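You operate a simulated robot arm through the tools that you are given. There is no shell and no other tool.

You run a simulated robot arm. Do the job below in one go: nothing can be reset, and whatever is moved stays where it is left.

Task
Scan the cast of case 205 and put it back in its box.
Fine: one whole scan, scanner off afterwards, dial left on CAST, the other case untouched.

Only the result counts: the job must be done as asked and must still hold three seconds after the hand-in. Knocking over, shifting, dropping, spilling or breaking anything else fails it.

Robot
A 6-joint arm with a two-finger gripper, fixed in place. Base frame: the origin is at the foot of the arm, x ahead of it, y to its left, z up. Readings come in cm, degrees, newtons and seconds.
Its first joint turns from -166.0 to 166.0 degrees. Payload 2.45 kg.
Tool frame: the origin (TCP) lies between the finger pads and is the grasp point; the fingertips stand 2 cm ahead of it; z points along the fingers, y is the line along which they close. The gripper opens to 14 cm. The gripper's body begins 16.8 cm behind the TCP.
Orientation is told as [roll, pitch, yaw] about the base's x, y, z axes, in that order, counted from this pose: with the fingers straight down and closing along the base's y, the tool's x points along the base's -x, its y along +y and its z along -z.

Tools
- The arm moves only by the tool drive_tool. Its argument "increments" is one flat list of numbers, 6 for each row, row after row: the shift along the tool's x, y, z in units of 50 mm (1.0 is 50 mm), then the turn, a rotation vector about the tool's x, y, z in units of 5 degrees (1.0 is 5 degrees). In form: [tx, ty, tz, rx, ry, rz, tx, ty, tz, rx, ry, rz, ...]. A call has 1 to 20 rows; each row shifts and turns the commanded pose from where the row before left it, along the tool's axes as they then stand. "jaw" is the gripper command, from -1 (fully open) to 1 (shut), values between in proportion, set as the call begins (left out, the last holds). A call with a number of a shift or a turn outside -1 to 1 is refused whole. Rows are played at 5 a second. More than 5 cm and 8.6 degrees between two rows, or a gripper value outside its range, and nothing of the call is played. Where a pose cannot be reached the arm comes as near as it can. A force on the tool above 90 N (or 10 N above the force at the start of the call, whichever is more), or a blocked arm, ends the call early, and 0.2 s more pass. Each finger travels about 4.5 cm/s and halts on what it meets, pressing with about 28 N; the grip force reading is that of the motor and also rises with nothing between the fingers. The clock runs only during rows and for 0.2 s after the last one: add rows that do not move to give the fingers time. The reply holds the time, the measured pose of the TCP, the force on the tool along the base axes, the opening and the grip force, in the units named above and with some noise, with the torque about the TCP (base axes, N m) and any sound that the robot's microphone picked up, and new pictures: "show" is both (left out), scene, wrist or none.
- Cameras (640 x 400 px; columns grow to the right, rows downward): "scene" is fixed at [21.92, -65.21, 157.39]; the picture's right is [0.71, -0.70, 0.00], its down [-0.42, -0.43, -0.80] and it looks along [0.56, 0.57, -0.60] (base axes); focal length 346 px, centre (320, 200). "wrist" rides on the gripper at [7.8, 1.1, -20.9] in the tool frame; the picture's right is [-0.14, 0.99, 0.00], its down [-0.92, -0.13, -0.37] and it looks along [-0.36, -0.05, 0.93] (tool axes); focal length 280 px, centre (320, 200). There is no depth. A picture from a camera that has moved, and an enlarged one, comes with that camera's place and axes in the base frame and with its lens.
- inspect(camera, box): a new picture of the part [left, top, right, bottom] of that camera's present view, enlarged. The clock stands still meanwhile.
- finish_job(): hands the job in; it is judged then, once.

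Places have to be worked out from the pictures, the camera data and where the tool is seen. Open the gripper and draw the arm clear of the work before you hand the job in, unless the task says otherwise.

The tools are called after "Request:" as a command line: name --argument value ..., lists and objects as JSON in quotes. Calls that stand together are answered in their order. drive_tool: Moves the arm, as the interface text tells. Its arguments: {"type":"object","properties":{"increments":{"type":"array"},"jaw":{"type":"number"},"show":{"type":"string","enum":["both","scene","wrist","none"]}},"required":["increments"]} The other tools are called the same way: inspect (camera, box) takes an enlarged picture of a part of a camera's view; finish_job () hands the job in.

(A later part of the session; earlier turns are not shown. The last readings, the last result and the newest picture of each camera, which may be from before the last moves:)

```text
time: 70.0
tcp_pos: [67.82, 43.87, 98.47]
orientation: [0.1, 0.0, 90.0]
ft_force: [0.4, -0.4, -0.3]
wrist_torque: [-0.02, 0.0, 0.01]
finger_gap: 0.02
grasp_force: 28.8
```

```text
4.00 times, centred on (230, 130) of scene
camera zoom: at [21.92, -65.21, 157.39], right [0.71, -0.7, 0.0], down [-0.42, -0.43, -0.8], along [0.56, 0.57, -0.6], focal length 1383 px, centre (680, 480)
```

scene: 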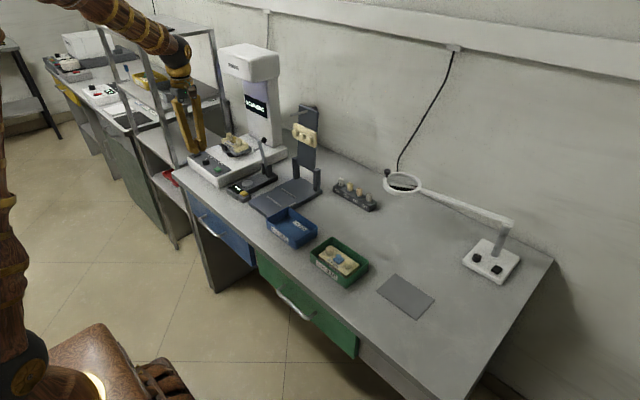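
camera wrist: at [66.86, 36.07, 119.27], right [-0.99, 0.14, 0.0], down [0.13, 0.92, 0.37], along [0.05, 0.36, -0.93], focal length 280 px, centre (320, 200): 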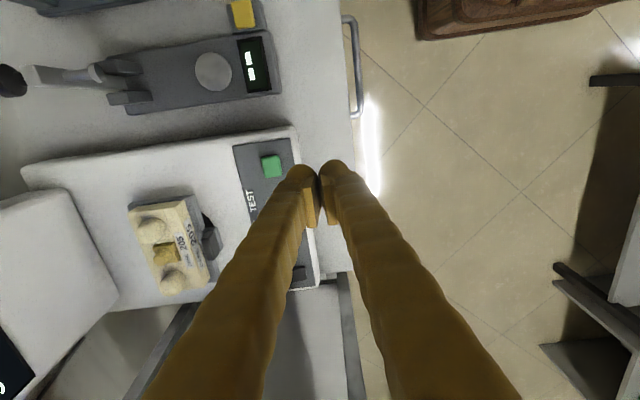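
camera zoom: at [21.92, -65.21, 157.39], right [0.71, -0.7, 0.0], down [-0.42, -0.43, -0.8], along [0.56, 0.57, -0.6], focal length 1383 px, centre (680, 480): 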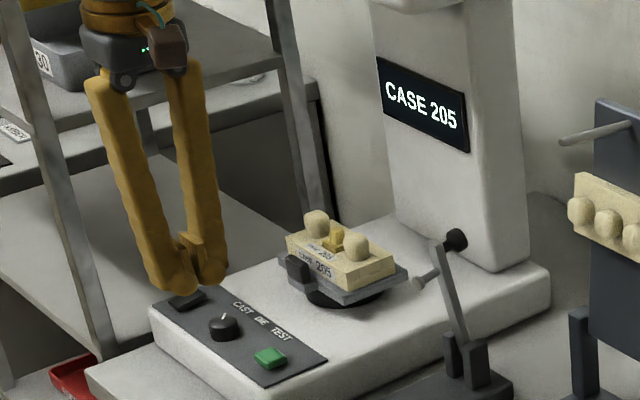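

The scan lamp is off and the screen shows "CASE 205", which appears to be the finished result. I wait a little longer to confirm it is stable.

Request:
drive_tool --increments '[0, 0, 0, 0, 0, 0, 0, 0, 0, 0, 0, 0, 0, 0, 0, 0, 0, 0, 0, 0, 0, 0, 0, 0, 0, 0, 0, 0, 0, 0, 0, 0, 0, 0, 0, 0, 0, 0, 0, 0, 0, 0, 0, 0, 0, 0, 0, 0, 0, 0, 0, 0, 0, 0, 0, 0, 0, 0, 0, 0, 0, 0, 0, 0, 0, 0]' --show "wrist"

Request:
inspect --camera "scene" --box '[190, 80, 270, 180]'

Request:
inspect --camera "scene" --box '[185, 130, 245, 180]'

```text
time: 72.4
tcp_pos: [67.81, 43.89, 98.32]
orientation: [0.2, 0.0, 90.0]
ft_force: [-0.1, 0.5, 0.8]
wrist_torque: [-0.01, -0.01, 0.0]
finger_gap: 0.0
grasp_force: 29.0
camera wrist: at [66.87, 36.08, 119.26], right [-0.99, 0.14, 0.0], down [0.13, 0.92, 0.37], along [0.05, 0.36, -0.93], focal length 280 px, centre (320, 200)
```

wrist: 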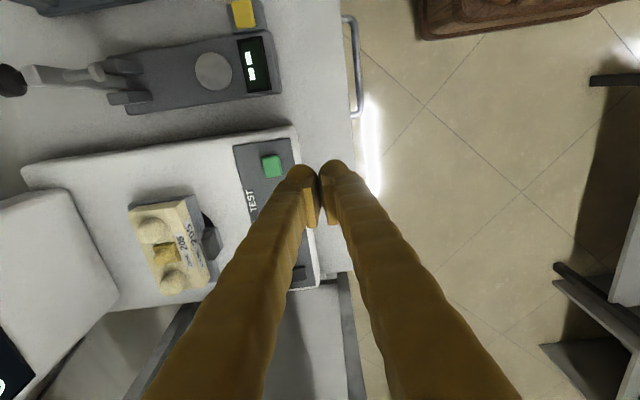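

```text
4.00 times, centred on (230, 130) of scene
camera zoom: at [21.92, -65.21, 157.39], right [0.71, -0.7, 0.0], down [-0.42, -0.43, -0.8], along [0.56, 0.57, -0.6], focal length 1383 px, centre (680, 480)
```

zoom: 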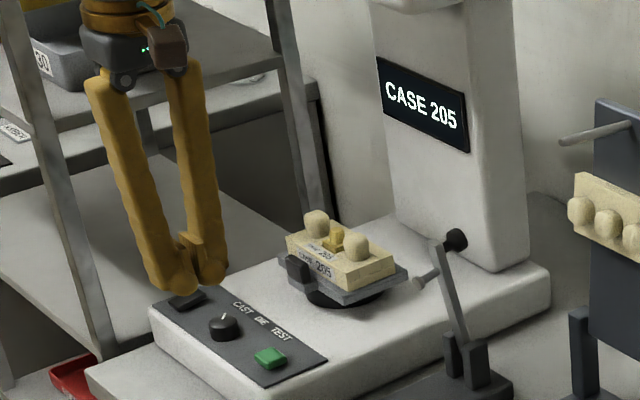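

```text
8.00 times, centred on (215, 155) of scene
camera zoom: at [21.92, -65.21, 157.39], right [0.71, -0.7, 0.0], down [-0.42, -0.43, -0.8], along [0.56, 0.57, -0.6], focal length 2767 px, centre (1160, 560)
```

zoom: 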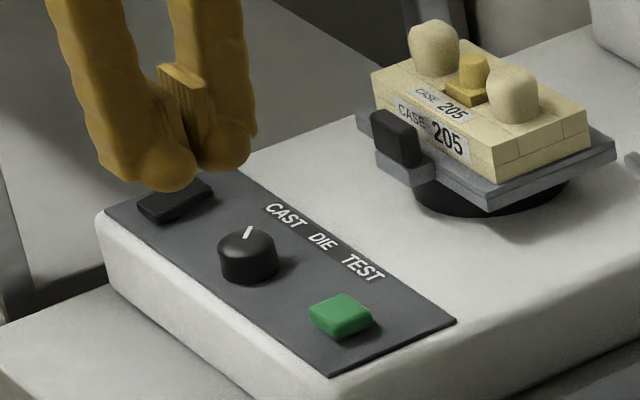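

The result is stable, and the dial is still on CAST. I now go to the raised rear end of the rocker (x≈74.8, y≈59.7) to switch the scanner off.

Request:
drive_tool --increments '[-0.4, -0.2, 0, 0, 0, 0, -0.7, -0.35, 0, 0, 0, 0, -0.7, -0.35, 0, 0, 0, 0, -0.7, -0.34, 0.2, 0, 0, 0, -0.5, -0.25, 0.3, 0, 0, 0, -0.16, -0.05, 0.3, 0, 0, 0, 0, 0, 0, 0, 0, 0]'

Request:
inspect --camera "wrist" --box '[250, 100, 400, 230]'

Request:
inspect --camera "scene" --box '[180, 130, 240, 180]'

```text
time: 74.0
tcp_pos: [75.71, 59.79, 94.26]
orientation: [0.1, 0.1, 90.0]
ft_force: [0.0, -0.3, 0.0]
wrist_torque: [-0.02, 0.05, -0.05]
finger_gap: 0.01
grasp_force: 29.2
camera wrist: at [74.68, 52.04, 115.22], right [-0.99, 0.14, 0.0], down [0.13, 0.92, 0.37], along [0.05, 0.36, -0.93], focal length 280 px, centre (320, 200)
```

scene: 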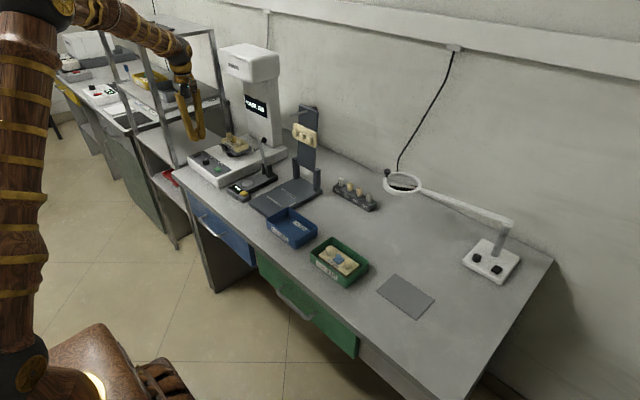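
wrist: 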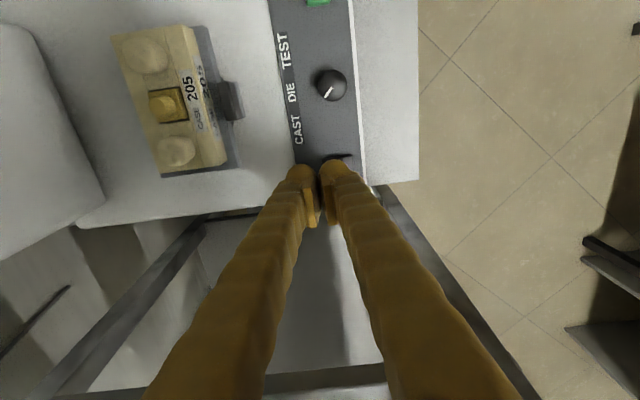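

```text
3.08 times, centred on (325, 165) of wrist
camera zoom: at [74.68, 52.04, 115.22], right [-0.99, 0.14, 0.0], down [0.13, 0.92, 0.37], along [0.05, 0.36, -0.93], focal length 863 px, centre (305, 308)
```

zoom: 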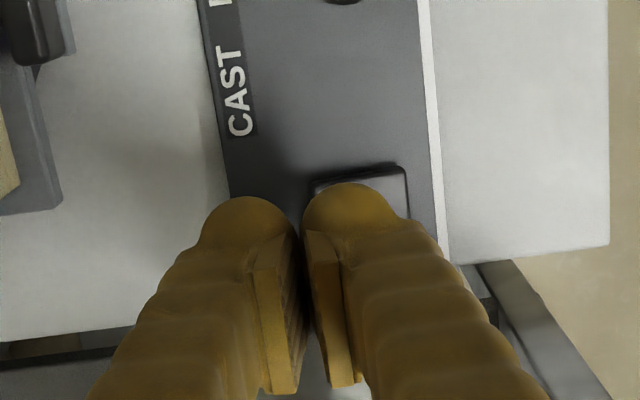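

```text
8.00 times, centred on (210, 155) of scene
camera zoom: at [21.92, -65.21, 157.39], right [0.71, -0.7, 0.0], down [-0.42, -0.43, -0.8], along [0.56, 0.57, -0.6], focal length 2767 px, centre (1200, 560)
```

zoom: 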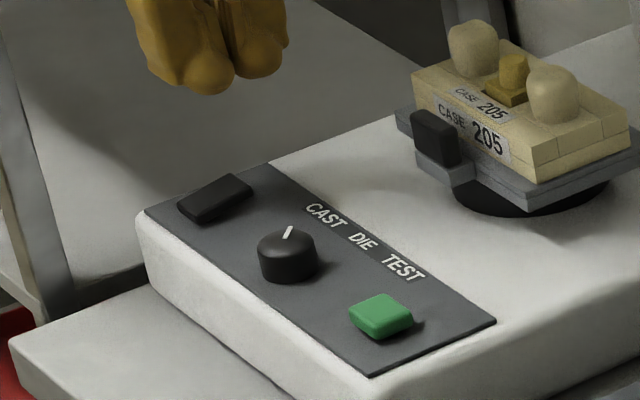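

Rear end of the rocker is under the front fingertip. I lower to just above it and press in small steps.

Request:
drive_tool --increments '[0, 0.04, 0.4, 0, 0, 0, 0, 0, 0.4, 0, 0, 0, 0, 0, 0.2, 0, 0, 0, 0, 0, 0.06, 0, 0, 0, 0, 0, 0, 0, 0, 0]' --show "none"

Request:
drive_tool --increments '[0, 0, 0.03, 0, 0, 0, 0, 0, 0.03, 0, 0, 0]' --show "none"

Request:
inspect --camera "scene" --box '[180, 80, 270, 180]'

```text
time: 75.2
tcp_pos: [75.47, 59.71, 89.13]
orientation: [0.2, 0.0, 90.0]
ft_force: [-0.8, 0.3, 0.1]
wrist_torque: [0.01, 0.0, 0.01]
finger_gap: 0.0
grasp_force: 29.5
```

```text
time: 75.8
tcp_pos: [75.37, 59.81, 88.75]
orientation: [0.2, 0.1, 89.9]
ft_force: [-0.1, -0.2, -0.4]
wrist_torque: [-0.01, -0.02, 0.01]
finger_gap: 0.0
grasp_force: 29.6
```

```text
4.00 times, centred on (225, 130) of scene
camera zoom: at [21.92, -65.21, 157.39], right [0.71, -0.7, 0.0], down [-0.42, -0.43, -0.8], along [0.56, 0.57, -0.6], focal length 1383 px, centre (700, 480)
```

zoom: 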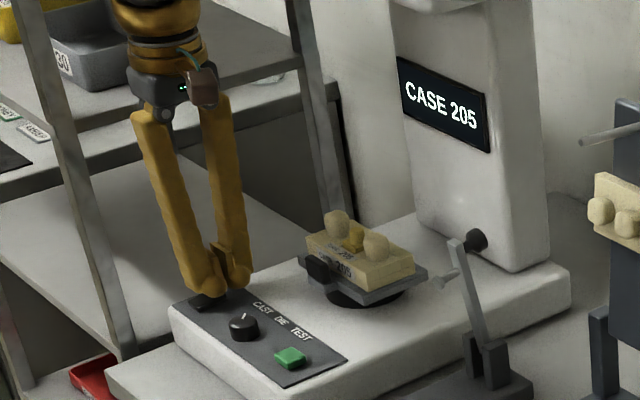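

Request:
drive_tool --increments '[0, 0, 0.03, 0, 0, 0, 0, 0, 0.03, 0, 0, 0]' --show "none"

Request:
drive_tool --increments '[0, 0, 0.02, 0, 0, 0, 0, 0, 0.02, 0, 0, 0]' --show "none"

Request:
inspect --camera "scene" --box '[180, 80, 270, 180]'

```text
time: 76.4
tcp_pos: [75.34, 59.63, 88.43]
orientation: [0.3, -0.1, 90.1]
ft_force: [-0.3, -0.6, 0.0]
wrist_torque: [-0.01, 0.03, 0.0]
finger_gap: 0.0
grasp_force: 28.8
```

```text
time: 77.0
tcp_pos: [75.29, 59.77, 88.18]
orientation: [0.2, 0.0, 90.0]
ft_force: [0.0, 0.7, 0.2]
wrist_torque: [0.02, 0.01, -0.02]
finger_gap: 0.01
grasp_force: 29.1
```

```text
4.00 times, centred on (225, 130) of scene
camera zoom: at [21.92, -65.21, 157.39], right [0.71, -0.7, 0.0], down [-0.42, -0.43, -0.8], along [0.56, 0.57, -0.6], focal length 1383 px, centre (700, 480)
```

zoom: 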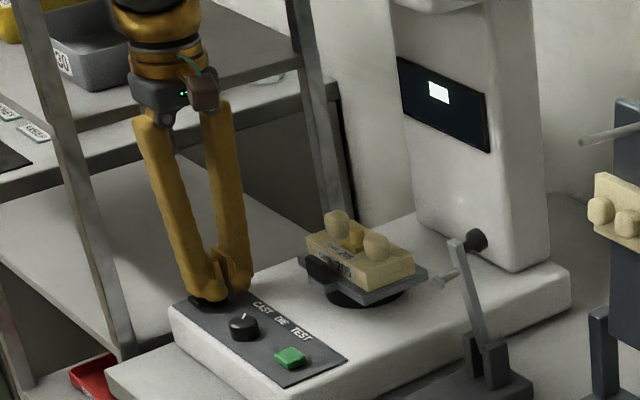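

The screen is back to the standby mark, so the scanner is off. I lift away and verify the rocker and dial.

Request:
drive_tool --increments '[0, 0, -0.1, 0, 0, 0, 0, 0, -0.4, 0, 0, 0, 0, 0, -0.6, 0, 0, 0, 0, 0, -0.8, 0, 0, 0, 0, 0, -0.8, 0, 0, 0, 0.3, 0.3, -0.6, 0, 0, 0, 0.5, 0.2, 0, 0, 0, 0, 0.5, 0, 0, 0, 0, 0, 0.3, 0, 0, 0, 0, 0, 0, 0, 0, 0, 0, 0]'

Request:
inspect --camera "scene" --box '[180, 130, 240, 180]'

Request:
inspect --camera "scene" --box '[210, 80, 280, 160]'

```text
time: 79.2
tcp_pos: [73.09, 51.69, 104.7]
orientation: [0.2, 0.0, 90.0]
ft_force: [-0.7, -0.4, -0.5]
wrist_torque: [0.02, 0.0, 0.02]
finger_gap: 0.01
grasp_force: 29.7
camera wrist: at [72.11, 43.71, 125.72], right [-0.99, 0.14, 0.0], down [0.13, 0.92, 0.37], along [0.05, 0.37, -0.93], focal length 280 px, centre (320, 200)
```

scene: 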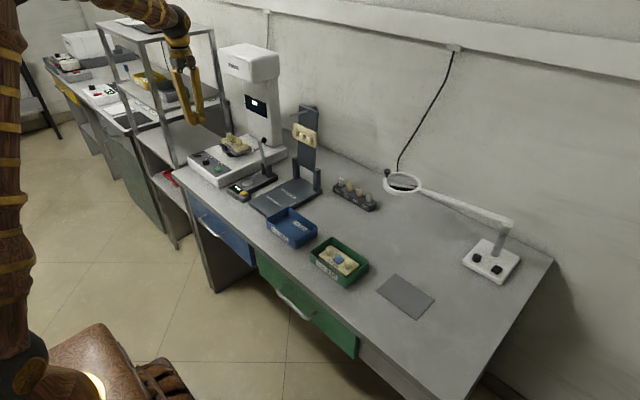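
wrist: 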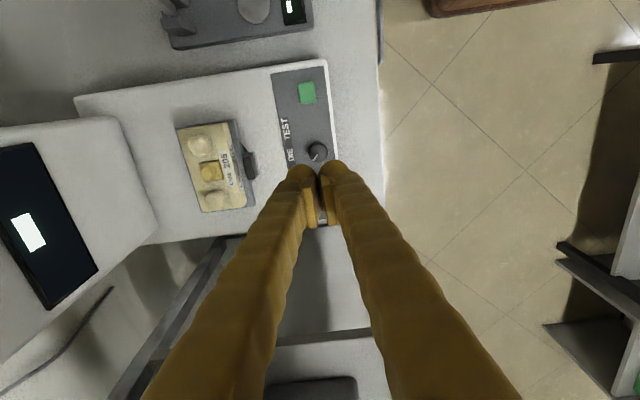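

```text
8.00 times, centred on (210, 155) of scene
camera zoom: at [21.92, -65.21, 157.39], right [0.71, -0.7, 0.0], down [-0.42, -0.43, -0.8], along [0.56, 0.57, -0.6], focal length 2767 px, centre (1200, 560)
```

zoom: 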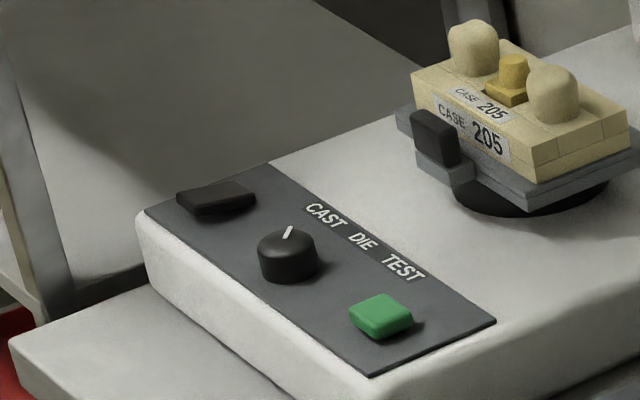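

```text
5.00 times, centred on (245, 120) of scene
camera zoom: at [21.92, -65.21, 157.39], right [0.71, -0.7, 0.0], down [-0.42, -0.43, -0.8], along [0.56, 0.57, -0.6], focal length 1729 px, centre (695, 600)
```

zoom: 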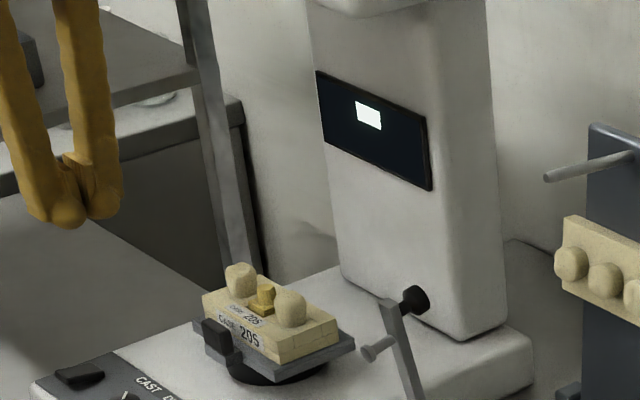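

All good: the rocker is back at its starting position, the dial is on CAST, and the cast is unmoved. I turn the yaw back, tilt -15° and open to 10.2 cm to fetch the cast.

Request:
drive_tool --increments '[0, 0, 0, 0, 0, 1, 0, 0, 0, 0, 0, 1, 0, 0, 0, 0, 0, 1, 0, 0, 0, 0, 0, 1, 0, 0, 0, 0, 0, 1, 0, 0, 0, 0, 0, 1, 0, 0, 0, 0, 0, 1, 0, 0, 0, 0, 0, 1, 0, 0, 0, 0, 0, 1, 0, 0, 0, 0, 0, 1, 0, 0, 0, 0, 0, 1, 0, 0, 0, 0, 0, 1, 0, 0, 0, 0, 0, 1, 0, 0, 0, 0, 0, 1, 0, 0, 0, 0, 0, 1, 0, 0, 0, 0, 0, 1, 0, 0, 0, 0, 0, 1, 0, 0, 0, 0, 0, 1, 0, 0, 0, 0, 0, 0]' --show "none"

Request:
drive_tool --increments '[0, 0, 0, 0, -1, 0, 0, 0, 0, 0, -1, 0, 0, 0, 0, 0, -1, 0, -0.5, 0, 0.13, 0, 0, 0, -0.5, 0, 0.13, 0, 0, 0, -0.5, 0, 0.13, 0, 0, 0, -0.4, 0, 0.4, 0, 0, 0, -0.05, 0, 0.97, 0, 0, 0, 0, 0, 0, 0, 0, 0]' --jaw -0.457

Request:
inspect --camera "wrist" --box '[220, 80, 420, 205]'

```text
time: 83.2
tcp_pos: [72.88, 51.71, 104.85]
orientation: [0.1, 0.1, -0.1]
ft_force: [0.2, 0.5, 0.6]
wrist_torque: [0.02, 0.01, 0.02]
finger_gap: 0.0
grasp_force: 29.7
```

```text
time: 85.2
tcp_pos: [84.62, 51.64, 98.64]
orientation: [0.1, -14.8, 0.0]
ft_force: [0.1, -0.3, 0.2]
wrist_torque: [-0.02, 0.02, -0.03]
finger_gap: 10.21
grasp_force: 0.0
camera wrist: at [71.78, 52.71, 116.89], right [0.13, 0.99, 0.04], down [0.8, -0.13, 0.59], along [0.59, -0.05, -0.81], focal length 280 px, centre (320, 200)
```

scene: 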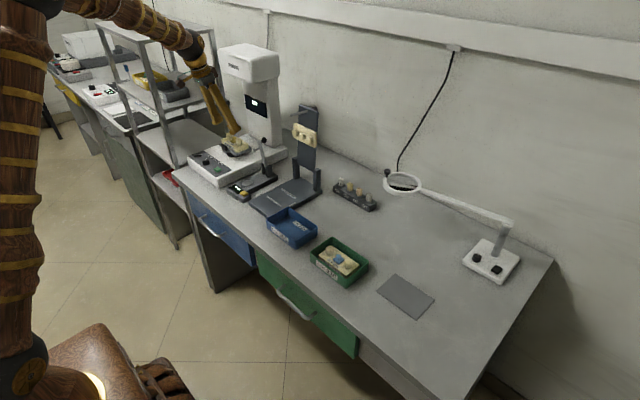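
wrist: 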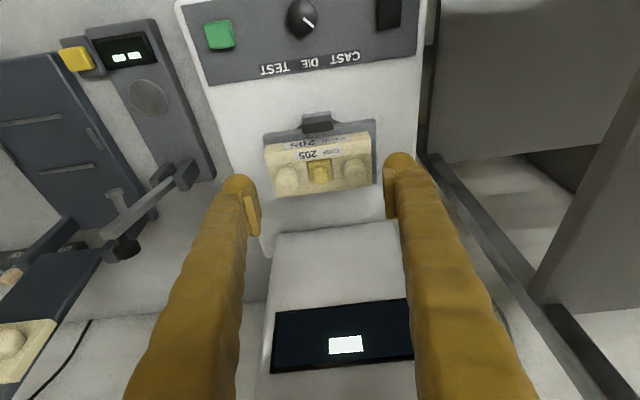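

```text
3.20 times, centred on (320, 142) of wrist
camera zoom: at [71.78, 52.71, 116.89], right [0.13, 0.99, 0.04], down [0.8, -0.13, 0.59], along [0.59, -0.05, -0.81], focal length 897 px, centre (320, 384)
```

zoom: 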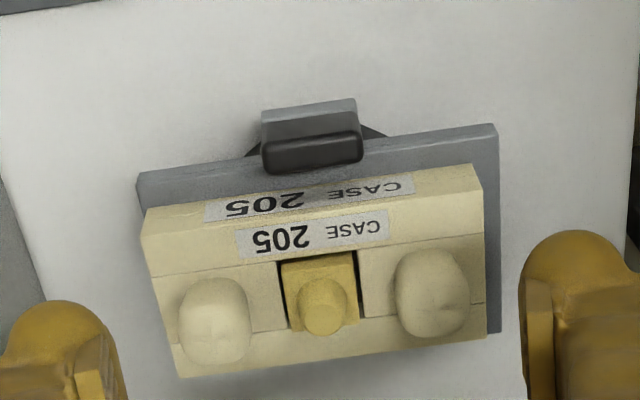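

This matches my earlier retreat pose, so I go back down along the tool axis around the molars.

Request:
drive_tool --increments '[-0.02, 0, 0.4, 0, 0, 0, -0.02, 0.005, 0.4, 0, 0, 0, -0.01, 0, 0.3, 0, 0, 0, 0, 0, 0.12, 0, 0, 0, 0, 0, 0.06, 0, 0, 0, 0, 0, 0, 0, 0, 0]'

Request:
inspect --camera "wrist" --box '[220, 110, 420, 235]'

Request:
inspect --camera "scene" --box '[218, 125, 258, 160]'

```text
time: 86.6
tcp_pos: [86.54, 51.76, 92.73]
orientation: [0.0, -14.8, 0.0]
ft_force: [-0.6, 0.7, 0.3]
wrist_torque: [-0.01, 0.0, 0.0]
finger_gap: 10.2
grasp_force: 0.1
camera wrist: at [73.7, 52.75, 110.88], right [0.13, 0.99, 0.04], down [0.8, -0.13, 0.59], along [0.59, -0.05, -0.81], focal length 280 px, centre (320, 200)
```

scene: 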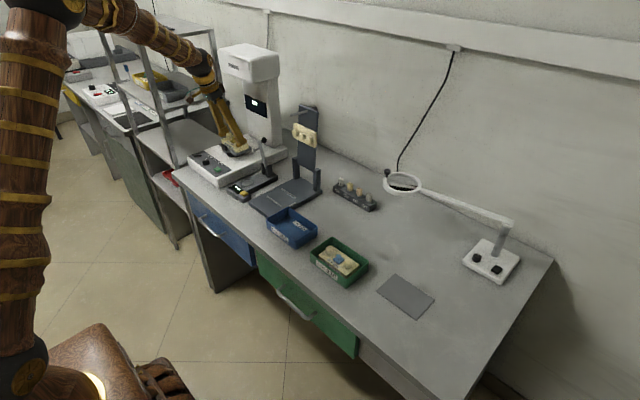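
wrist: 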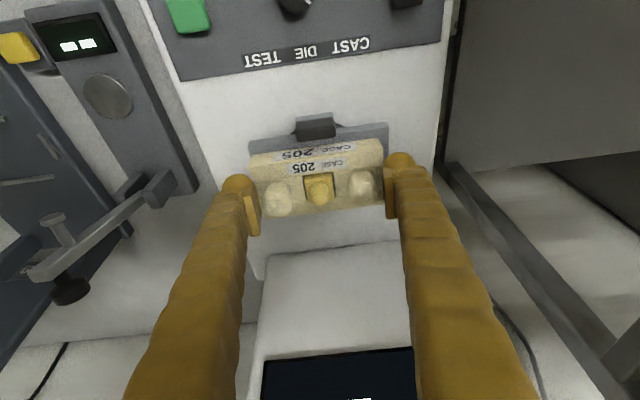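

```text
3.20 times, centred on (320, 172) of wrist
camera zoom: at [73.7, 52.75, 110.88], right [0.13, 0.99, 0.04], down [0.8, -0.13, 0.59], along [0.59, -0.05, -0.81], focal length 897 px, centre (320, 288)
```

zoom: 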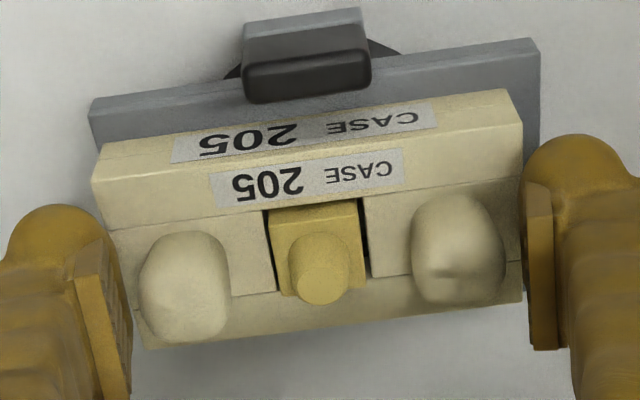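

```text
11.43 times, centred on (238, 142) of scene
camera zoom: at [21.92, -65.21, 157.39], right [0.71, -0.7, 0.0], down [-0.42, -0.43, -0.8], along [0.56, 0.57, -0.6], focal length 3952 px, centre (1257, 857)
```

zoom: 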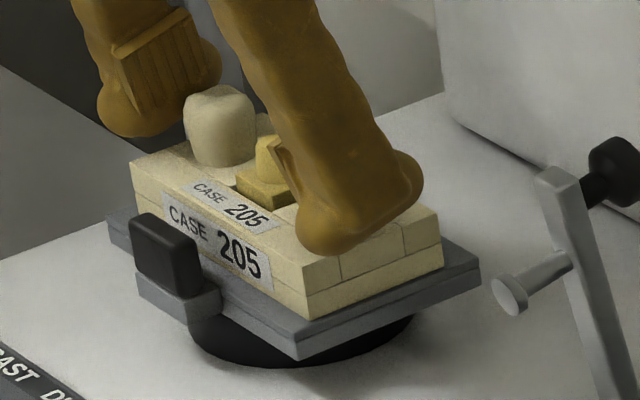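

I lower another 0.4 cm with a small -y correction, then close on the molars.

Request:
drive_tool --increments '[0.01, -0.03, 0.037, 0, 0, 0, 0.009, 0, 0.034, 0, 0, 0, 0, 0, 0, 0, 0, 0]' --show "none"

Request:
drive_tool --increments '[0, 0, 0, 0, 0, 0, 0, 0, 0, 0, 0, 0, 0, 0, 0, 0, 0, 0, 0, 0, 0, 0, 0, 0, 0, 0, 0, 0, 0, 0]' --jaw 1

Request:
inspect --camera "wrist" --box '[220, 110, 420, 235]'

Request:
inspect --camera "scene" --box '[218, 125, 258, 160]'

```text
time: 87.4
tcp_pos: [86.48, 51.54, 92.37]
orientation: [-0.1, -14.7, 0.0]
ft_force: [0.2, 0.0, -0.1]
wrist_torque: [-0.02, -0.02, 0.01]
finger_gap: 10.2
grasp_force: 0.1
```

```text
time: 88.6
tcp_pos: [86.5, 51.58, 92.37]
orientation: [0.0, -14.7, -0.1]
ft_force: [-0.7, 0.4, 0.8]
wrist_torque: [-0.04, 0.01, -0.01]
finger_gap: 9.45
grasp_force: 27.7
camera wrist: at [73.66, 52.66, 110.53], right [0.13, 0.99, 0.04], down [0.8, -0.13, 0.59], along [0.59, -0.05, -0.81], focal length 280 px, centre (320, 200)
```

scene: 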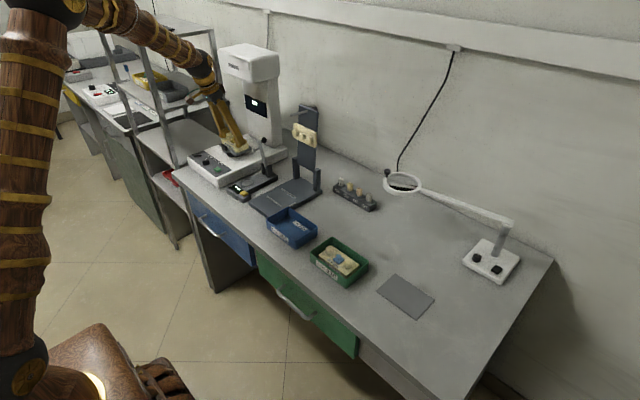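
wrist: 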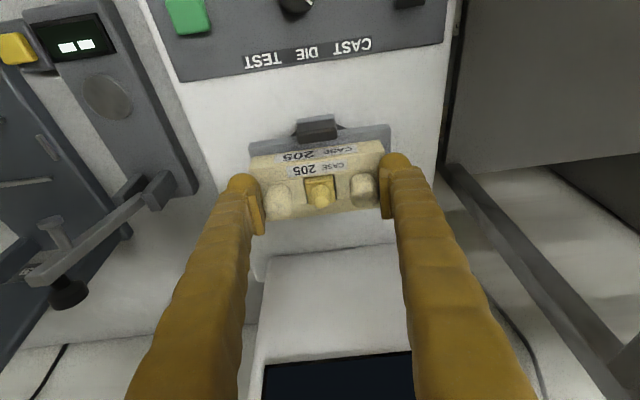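

```text
3.20 times, centred on (320, 172) of wrist
camera zoom: at [73.66, 52.66, 110.53], right [0.13, 0.99, 0.04], down [0.8, -0.13, 0.59], along [0.59, -0.05, -0.81], focal length 897 px, centre (320, 288)
```

zoom: 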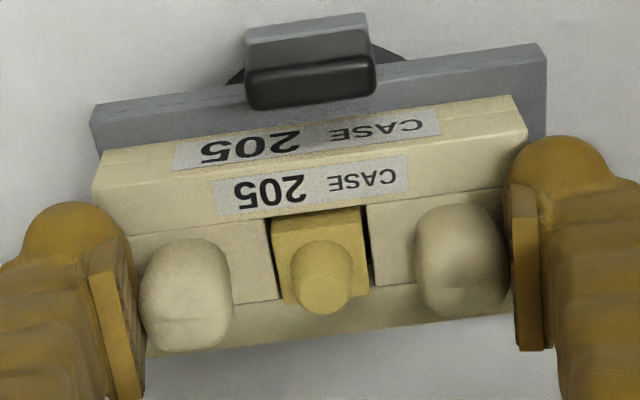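

```text
11.43 times, centred on (238, 142) of scene
camera zoom: at [21.92, -65.21, 157.39], right [0.71, -0.7, 0.0], down [-0.42, -0.43, -0.8], along [0.56, 0.57, -0.6], focal length 3952 px, centre (1257, 857)
```

zoom: 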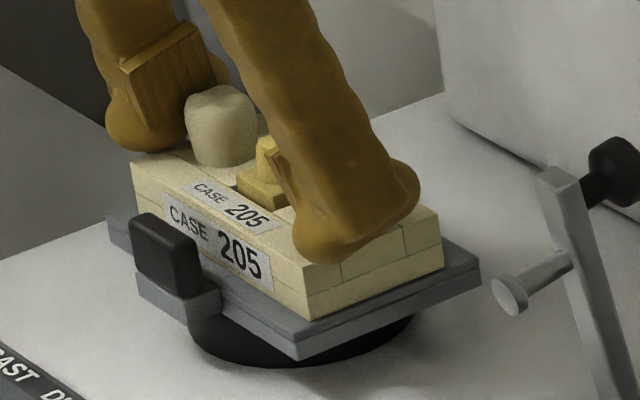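

The grip (9.45 cm, 28 N) matches the first one. I lift slowly, then back out up and away from the scanner.

Request:
drive_tool --increments '[-0.026, 0, -0.097, 0, 0, 0, -0.026, 0, -0.097, 0, 0, 0, -0.052, 0, -0.193, 0, 0, 0, -0.104, 0, -0.386, 0, 0, 0, -0.104, 0, -0.386, 0, 0, 0, 0.2, 0, -0.18, 0, 0, 0, 0.408, 0, -0.362, 0, 0, 0, 0.408, 0, -0.362, 0, 0, 0, 0.408, 0, -0.362, 0, 0, 0, 0.408, 0, -0.362, 0, 0, 0, 0.2, 0, -0.18, 0, 0, 0, 0, 0, 0, 0, 0, 0]'

Request:
inspect --camera "wrist" --box '[220, 110, 420, 235]'

Request:
inspect --camera "scene" --box '[180, 80, 270, 180]'

```text
time: 91.2
tcp_pos: [74.49, 51.53, 104.37]
orientation: [0.0, -14.8, 0.0]
ft_force: [-0.5, 0.1, -2.4]
wrist_torque: [0.02, 0.03, -0.01]
finger_gap: 9.47
grasp_force: 28.2
camera wrist: at [61.55, 52.62, 122.59], right [0.13, 0.99, 0.04], down [0.8, -0.13, 0.59], along [0.59, -0.05, -0.81], focal length 280 px, centre (320, 200)
```

scene: 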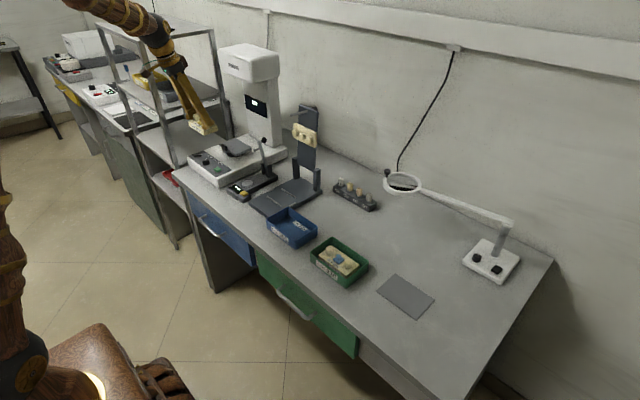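
wrist: 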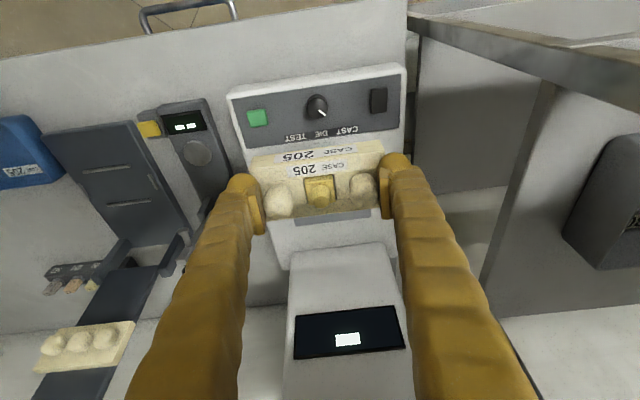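

```text
3.20 times, centred on (320, 172) of wrist
camera zoom: at [61.55, 52.62, 122.59], right [0.13, 0.99, 0.04], down [0.8, -0.13, 0.59], along [0.59, -0.05, -0.81], focal length 897 px, centre (320, 288)
```

zoom: 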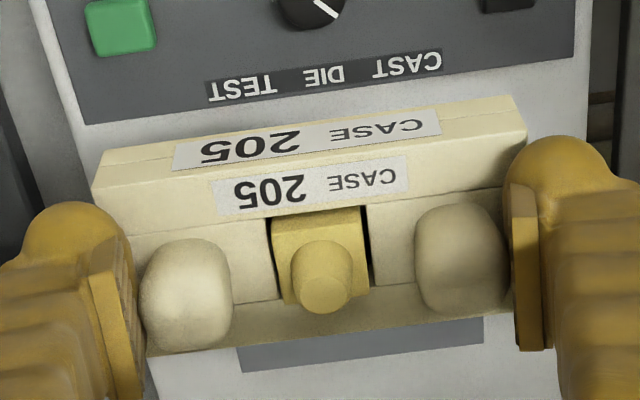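

```text
4.00 times, centred on (225, 130) of scene
camera zoom: at [21.92, -65.21, 157.39], right [0.71, -0.7, 0.0], down [-0.42, -0.43, -0.8], along [0.56, 0.57, -0.6], focal length 1383 px, centre (700, 480)
```

zoom: 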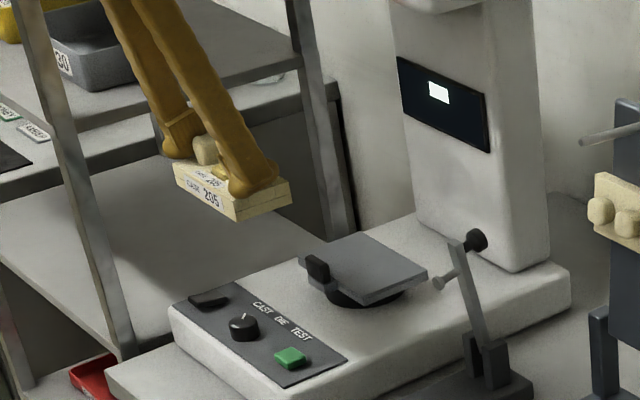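

The cast is held level with the die in place. I carry it back in -y to above its blue box.

Request:
drive_tool --increments '[0, -0.3, 0, 0, 0, 0, 0, -0.6, 0, 0, 0, 0, 0, -0.82, 0, 0, 0, 0, 0, -0.82, 0, 0, 0, 0, 0, -0.82, 0, 0, 0, 0, 0, -0.82, 0, 0, 0, 0, 0, -0.82, 0, 0, 0, 0, 0, -0.82, 0, 0, 0, 0, 0, -0.82, 0, 0, 0, 0, 0, -0.82, 0, 0, 0, 0, 0, -0.82, 0, 0, 0, 0, 0, -0.82, 0, 0, 0, 0, 0, -0.5, 0, 0, 0, 0, 0, -0.32, 0, 0, 0, 0, 0, 0, 0, 0, 0, 0]' --show "none"

Request:
drive_tool --increments '[0.15, 0, 0.55, 0, 0, 0, 0.18, 0, 0.676, 0, 0, 0, 0.18, 0, 0.676, 0, 0, 0, 0.12, 0, 0.45, 0, 0, 0, 0.06, 0, 0.22, 0, 0, 0, 0, 0, 0, 0, 0, 0]'

Request:
inspect --camera "wrist" --box '[220, 80, 420, 205]'

Request:
inspect --camera "scene" --box '[252, 180, 332, 250]'

```text
time: 94.4
tcp_pos: [74.26, 1.84, 104.45]
orientation: [0.0, -14.8, 0.0]
ft_force: [-0.6, 0.8, -2.7]
wrist_torque: [0.03, 0.03, -0.03]
finger_gap: 9.47
grasp_force: 28.2
```

```text
time: 95.8
tcp_pos: [74.19, 2.09, 91.27]
orientation: [0.0, -14.8, 0.0]
ft_force: [0.0, 0.1, -1.5]
wrist_torque: [-0.01, 0.0, -0.03]
finger_gap: 9.45
grasp_force: 27.5
camera wrist: at [61.33, 3.04, 109.35], right [0.13, 0.99, 0.04], down [0.8, -0.13, 0.59], along [0.59, -0.05, -0.81], focal length 280 px, centre (320, 200)
```

scene: 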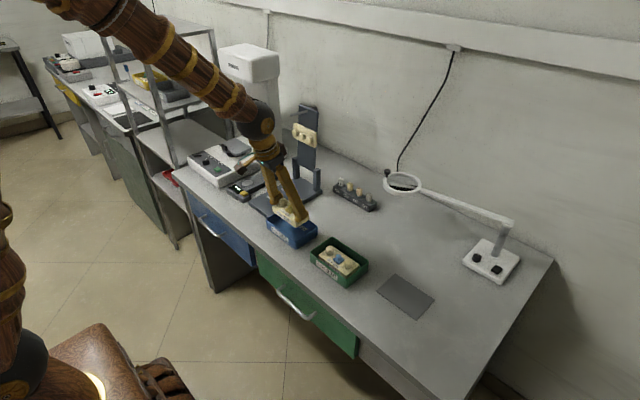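
wrist: 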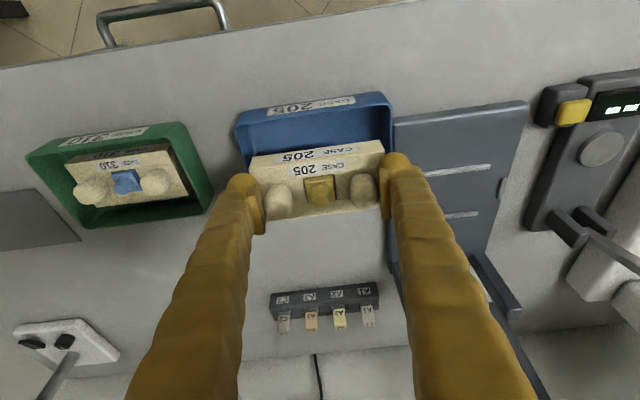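

```text
3.20 times, centred on (320, 142) of wrist
camera zoom: at [61.33, 3.04, 109.35], right [0.13, 0.99, 0.04], down [0.8, -0.13, 0.59], along [0.59, -0.05, -0.81], focal length 897 px, centre (320, 384)
```

zoom: 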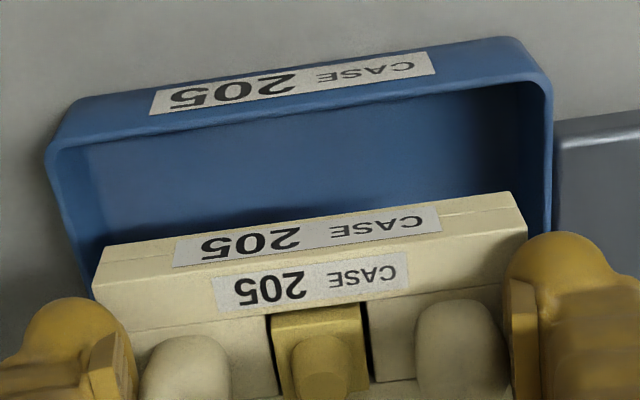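

```text
5.71 times, centred on (292, 215) of scene
camera zoom: at [21.92, -65.21, 157.39], right [0.71, -0.7, 0.0], down [-0.42, -0.43, -0.8], along [0.56, 0.57, -0.6], focal length 1976 px, centre (480, 114)
```

zoom: 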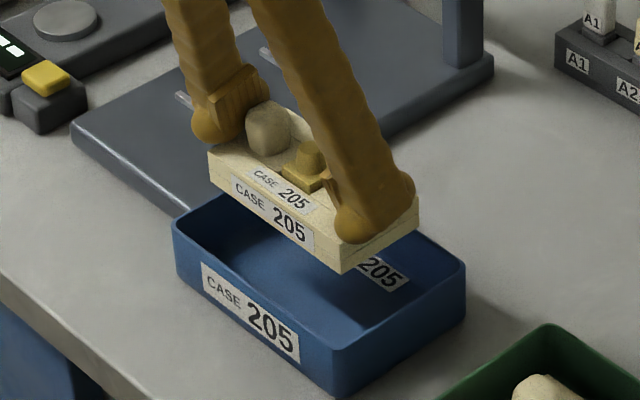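

Aligned over the box; TCP matches the original pick-up pose. I lower to just inside the rim and check the gaps.

Request:
drive_tool --increments '[0.052, 0, 0.193, 0, 0, 0, 0.052, 0, 0.193, 0, 0, 0, 0.052, 0, 0.193, 0, 0, 0, 0.04, 0, 0.15, 0, 0, 0, 0, 0, 0, 0, 0, 0]'

Request:
inspect --camera "wrist" --box '[220, 100, 420, 225]'

Request:
inspect --camera "scene" --box '[262, 190, 326, 240]'

```text
time: 97.0
tcp_pos: [74.17, 2.0, 87.46]
orientation: [-0.1, -14.7, 0.1]
ft_force: [0.3, -0.1, -2.2]
wrist_torque: [-0.02, 0.03, -0.02]
finger_gap: 9.45
grasp_force: 27.8
camera wrist: at [61.34, 3.06, 105.56], right [0.13, 0.99, 0.04], down [0.8, -0.13, 0.59], along [0.59, -0.05, -0.81], focal length 280 px, centre (320, 200)
```

scene: 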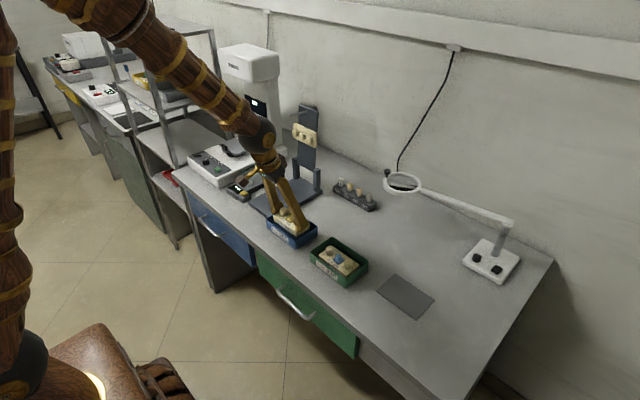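
wrist: 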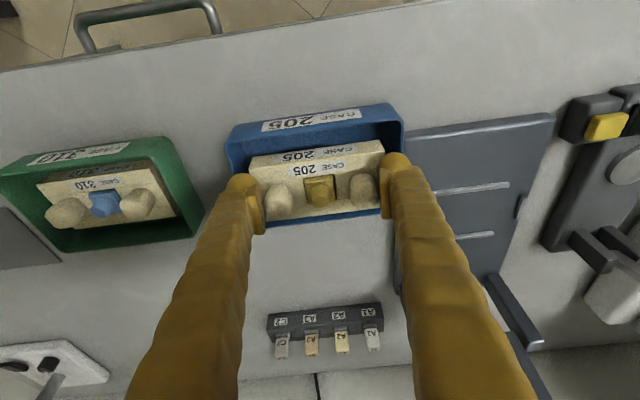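

```text
3.20 times, centred on (320, 162) of wrist
camera zoom: at [61.34, 3.06, 105.56], right [0.13, 0.99, 0.04], down [0.8, -0.13, 0.59], along [0.59, -0.05, -0.81], focal length 897 px, centre (320, 320)
```

zoom: 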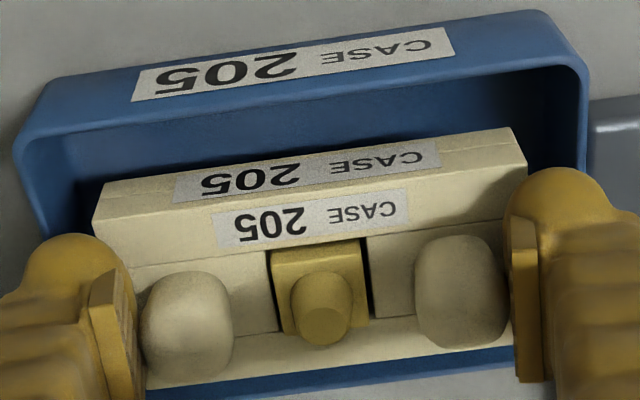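

```text
8.00 times, centred on (294, 215) of scene
camera zoom: at [21.92, -65.21, 157.39], right [0.71, -0.7, 0.0], down [-0.42, -0.43, -0.8], along [0.56, 0.57, -0.6], focal length 2767 px, centre (528, 80)
```

zoom: 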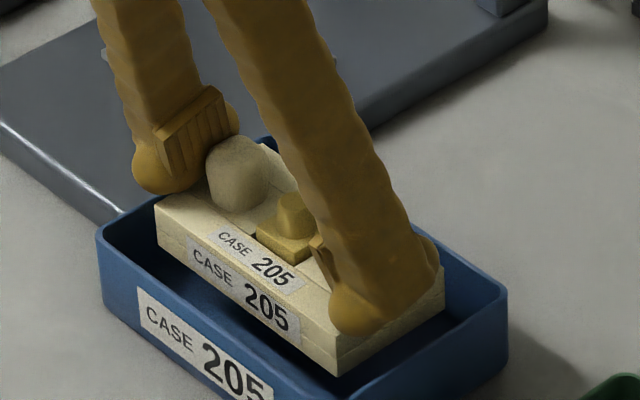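

The cast is entering the box with clear gaps. I continue down, slowing for the last few millimetres.

Request:
drive_tool --increments '[0.026, 0, 0.097, 0, 0, 0, 0.026, 0, 0.097, 0, 0, 0, 0.026, 0, 0.097, 0, 0, 0, 0.026, 0, 0.097, 0, 0, 0, 0, 0, 0, 0, 0, 0]' --show "none"

Request:
drive_tool --increments '[0.008, 0, 0.029, 0, 0, 0, 0, 0, 0, 0, 0, 0]' --show "none"

Request:
drive_tool --increments '[0.008, 0, 0.029, 0, 0, 0, 0, 0, 0, 0, 0, 0]' --show "none"

Request:
inspect --camera "scene" --box '[262, 190, 326, 240]'

```text
time: 98.2
tcp_pos: [74.34, 1.86, 85.31]
orientation: [0.1, -14.8, 0.0]
ft_force: [0.4, 0.4, -2.3]
wrist_torque: [0.01, 0.05, 0.03]
finger_gap: 9.46
grasp_force: 28.0
```

```text
time: 98.8
tcp_pos: [74.21, 1.97, 85.27]
orientation: [0.0, -14.8, 0.1]
ft_force: [-0.3, 1.1, -2.0]
wrist_torque: [-0.05, 0.03, -0.01]
finger_gap: 9.44
grasp_force: 27.9
```

```text
time: 99.4
tcp_pos: [74.24, 1.99, 85.01]
orientation: [-0.1, -14.8, 0.0]
ft_force: [-0.5, 0.5, -2.3]
wrist_torque: [0.01, 0.0, 0.03]
finger_gap: 9.47
grasp_force: 27.5
```

```text
8.00 times, centred on (294, 215) of scene
camera zoom: at [21.92, -65.21, 157.39], right [0.71, -0.7, 0.0], down [-0.42, -0.43, -0.8], along [0.56, 0.57, -0.6], focal length 2767 px, centre (528, 80)
```

zoom: 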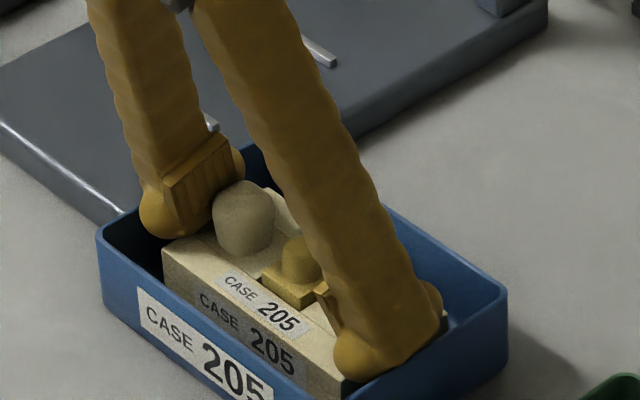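

Request:
drive_tool --increments '[0.005, 0, 0.02, 0, 0, 0, 0, 0, 0, 0, 0, 0]' --show "none"

Request:
drive_tool --increments '[0.005, 0, 0.02, 0, 0, 0, 0, 0, 0, 0, 0, 0]' --show "none"

Request:
inspect --camera "scene" --box '[262, 190, 326, 240]'

```text
time: 100.0
tcp_pos: [74.23, 1.84, 84.93]
orientation: [0.0, -14.8, 0.0]
ft_force: [0.5, -0.1, -1.8]
wrist_torque: [-0.01, 0.02, -0.01]
finger_gap: 9.45
grasp_force: 27.8
```

```text
time: 100.6
tcp_pos: [74.35, 1.87, 84.93]
orientation: [0.0, -14.8, 0.1]
ft_force: [-0.4, -0.7, -1.8]
wrist_torque: [0.0, -0.01, -0.01]
finger_gap: 9.47
grasp_force: 28.3
```

```text
8.00 times, centred on (294, 215) of scene
camera zoom: at [21.92, -65.21, 157.39], right [0.71, -0.7, 0.0], down [-0.42, -0.43, -0.8], along [0.56, 0.57, -0.6], focal length 2767 px, centre (528, 80)
```

zoom: 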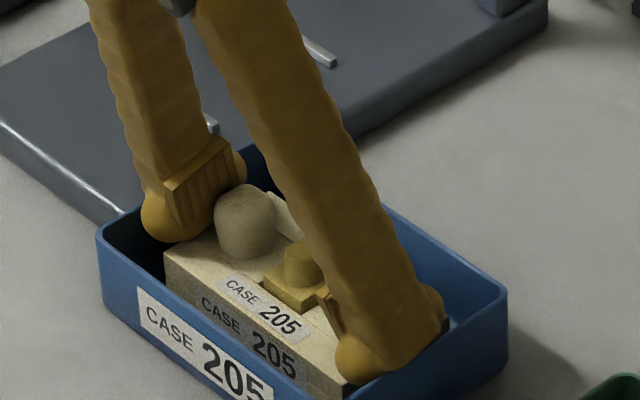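

Request:
drive_tool --increments '[0.005, 0, 0.02, 0, 0, 0, 0, 0, 0, 0, 0, 0]' --show "none"

Request:
drive_tool --increments '[0.004, 0, 0.015, 0, 0, 0, 0, 0, 0, 0, 0, 0]' --show "none"

```text
time: 101.2
tcp_pos: [74.35, 1.86, 84.78]
orientation: [0.0, -14.7, 0.0]
ft_force: [0.6, 0.4, -0.4]
wrist_torque: [-0.09, 0.03, -0.02]
finger_gap: 9.43
grasp_force: 28.4
```

```text
time: 101.8
tcp_pos: [74.51, 2.02, 84.58]
orientation: [0.0, -14.7, -0.1]
ft_force: [0.9, 1.3, 4.3]
wrist_torque: [-0.05, 0.09, -0.04]
finger_gap: 9.44
grasp_force: 28.0
```

The cast now rests on the box floor (the load turned to +4 N). I open the fingers gently and withdraw upward along the tool axis.

Request:
drive_tool --increments '[0, 0, 0, 0, 0, 0, 0, 0, 0, 0, 0, 0, 0, 0, 0, 0, 0, 0]' --jaw -0.45 --show "none"

Request:
inspect --camera "wrist" --box '[220, 110, 420, 235]'

Request:
inspect --camera "scene" --box '[262, 190, 326, 240]'

```text
time: 102.6
tcp_pos: [74.42, 1.95, 84.55]
orientation: [0.0, -14.8, 0.0]
ft_force: [0.6, 0.0, -0.2]
wrist_torque: [-0.02, -0.06, 0.02]
finger_gap: 9.5
grasp_force: 0.0
```

```text
3.20 times, centred on (320, 172) of wrist
camera zoom: at [61.51, 3.04, 102.84], right [0.13, 0.99, 0.04], down [0.8, -0.13, 0.59], along [0.59, -0.05, -0.81], focal length 897 px, centre (320, 288)
```

zoom: 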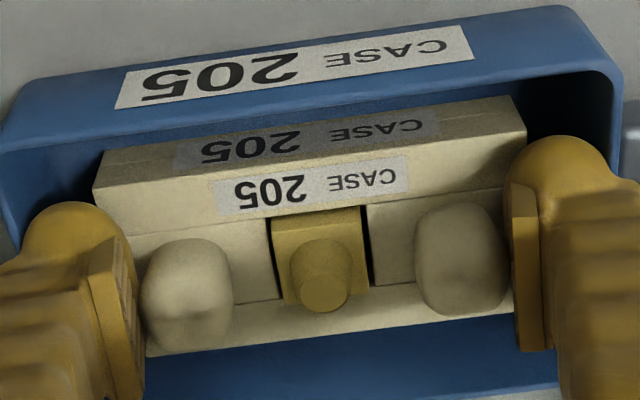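

```text
8.00 times, centred on (294, 215) of scene
camera zoom: at [21.92, -65.21, 157.39], right [0.71, -0.7, 0.0], down [-0.42, -0.43, -0.8], along [0.56, 0.57, -0.6], focal length 2767 px, centre (528, 80)
```

zoom: 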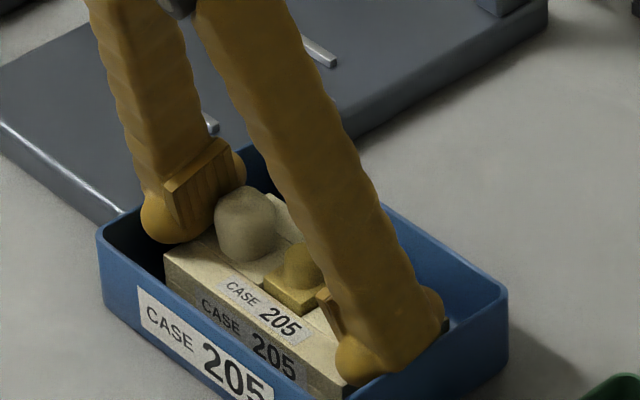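

The gap reads only 9.5 cm so far, so I give the fingers more time before moving.

Request:
drive_tool --increments '[0, 0, 0, 0, 0, 0, 0, 0, 0, 0, 0, 0, 0, 0, 0, 0, 0, 0]' --jaw -0.45 --show "none"

```text
time: 103.4
tcp_pos: [74.37, 1.98, 84.74]
orientation: [0.0, -14.8, 0.0]
ft_force: [-1.0, 0.3, -2.3]
wrist_torque: [-0.02, 0.0, -0.03]
finger_gap: 9.51
grasp_force: 0.0
```

Request:
drive_tool --increments '[0, 0, 0, 0, 0, 0, 0, 0, 0, 0, 0, 0, 0, 0, 0, 0, 0, 0, 0, 0, 0, 0, 0, 0]' --jaw -0.5

Request:
inspect --camera "wrist" --box '[180, 110, 460, 285]'

Request:
inspect --camera "scene" --box '[262, 190, 326, 240]'

```text
time: 104.4
tcp_pos: [74.33, 1.98, 84.61]
orientation: [0.1, -14.8, 0.0]
ft_force: [-0.2, 0.3, -3.7]
wrist_torque: [0.0, 0.04, 0.01]
finger_gap: 9.49
grasp_force: 0.0
camera wrist: at [61.52, 3.04, 102.84], right [0.13, 0.99, 0.04], down [0.8, -0.13, 0.59], along [0.59, -0.05, -0.81], focal length 280 px, centre (320, 200)
```

scene: 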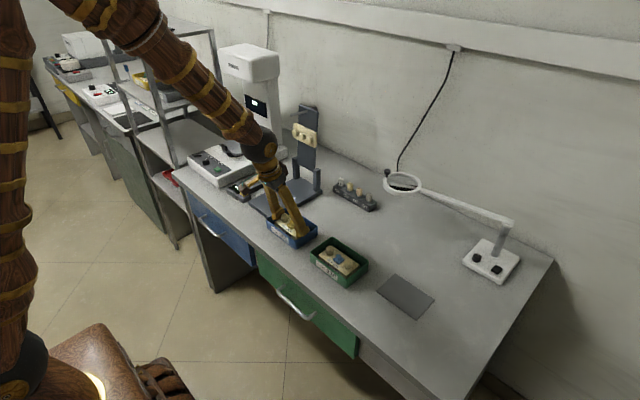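
wrist: 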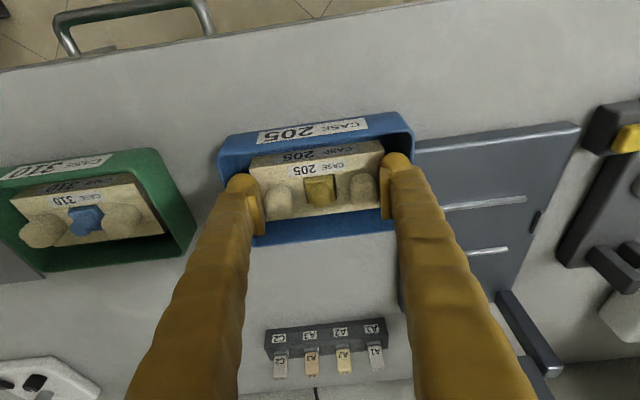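

```text
2.29 times, centred on (320, 198) of wrist
camera zoom: at [61.52, 3.04, 102.84], right [0.13, 0.99, 0.04], down [0.8, -0.13, 0.59], along [0.59, -0.05, -0.81], focal length 641 px, centre (320, 206)
```

zoom: 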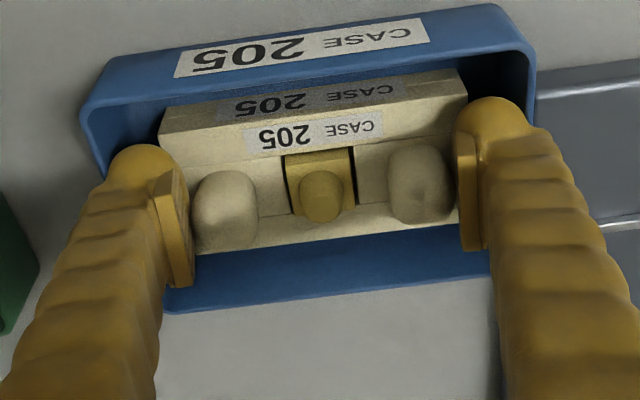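

```text
8.00 times, centred on (294, 215) of scene
camera zoom: at [21.92, -65.21, 157.39], right [0.71, -0.7, 0.0], down [-0.42, -0.43, -0.8], along [0.56, 0.57, -0.6], focal length 2767 px, centre (528, 80)
```

zoom: 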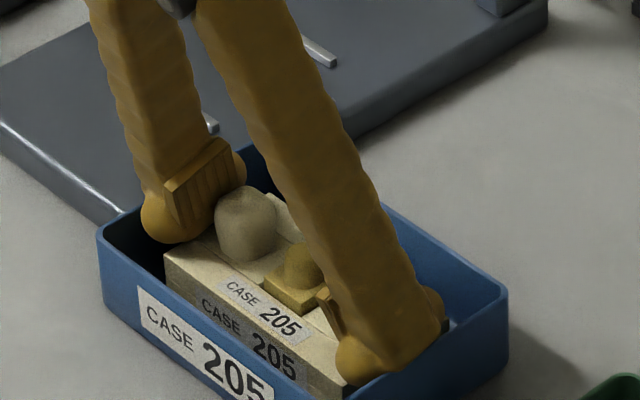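

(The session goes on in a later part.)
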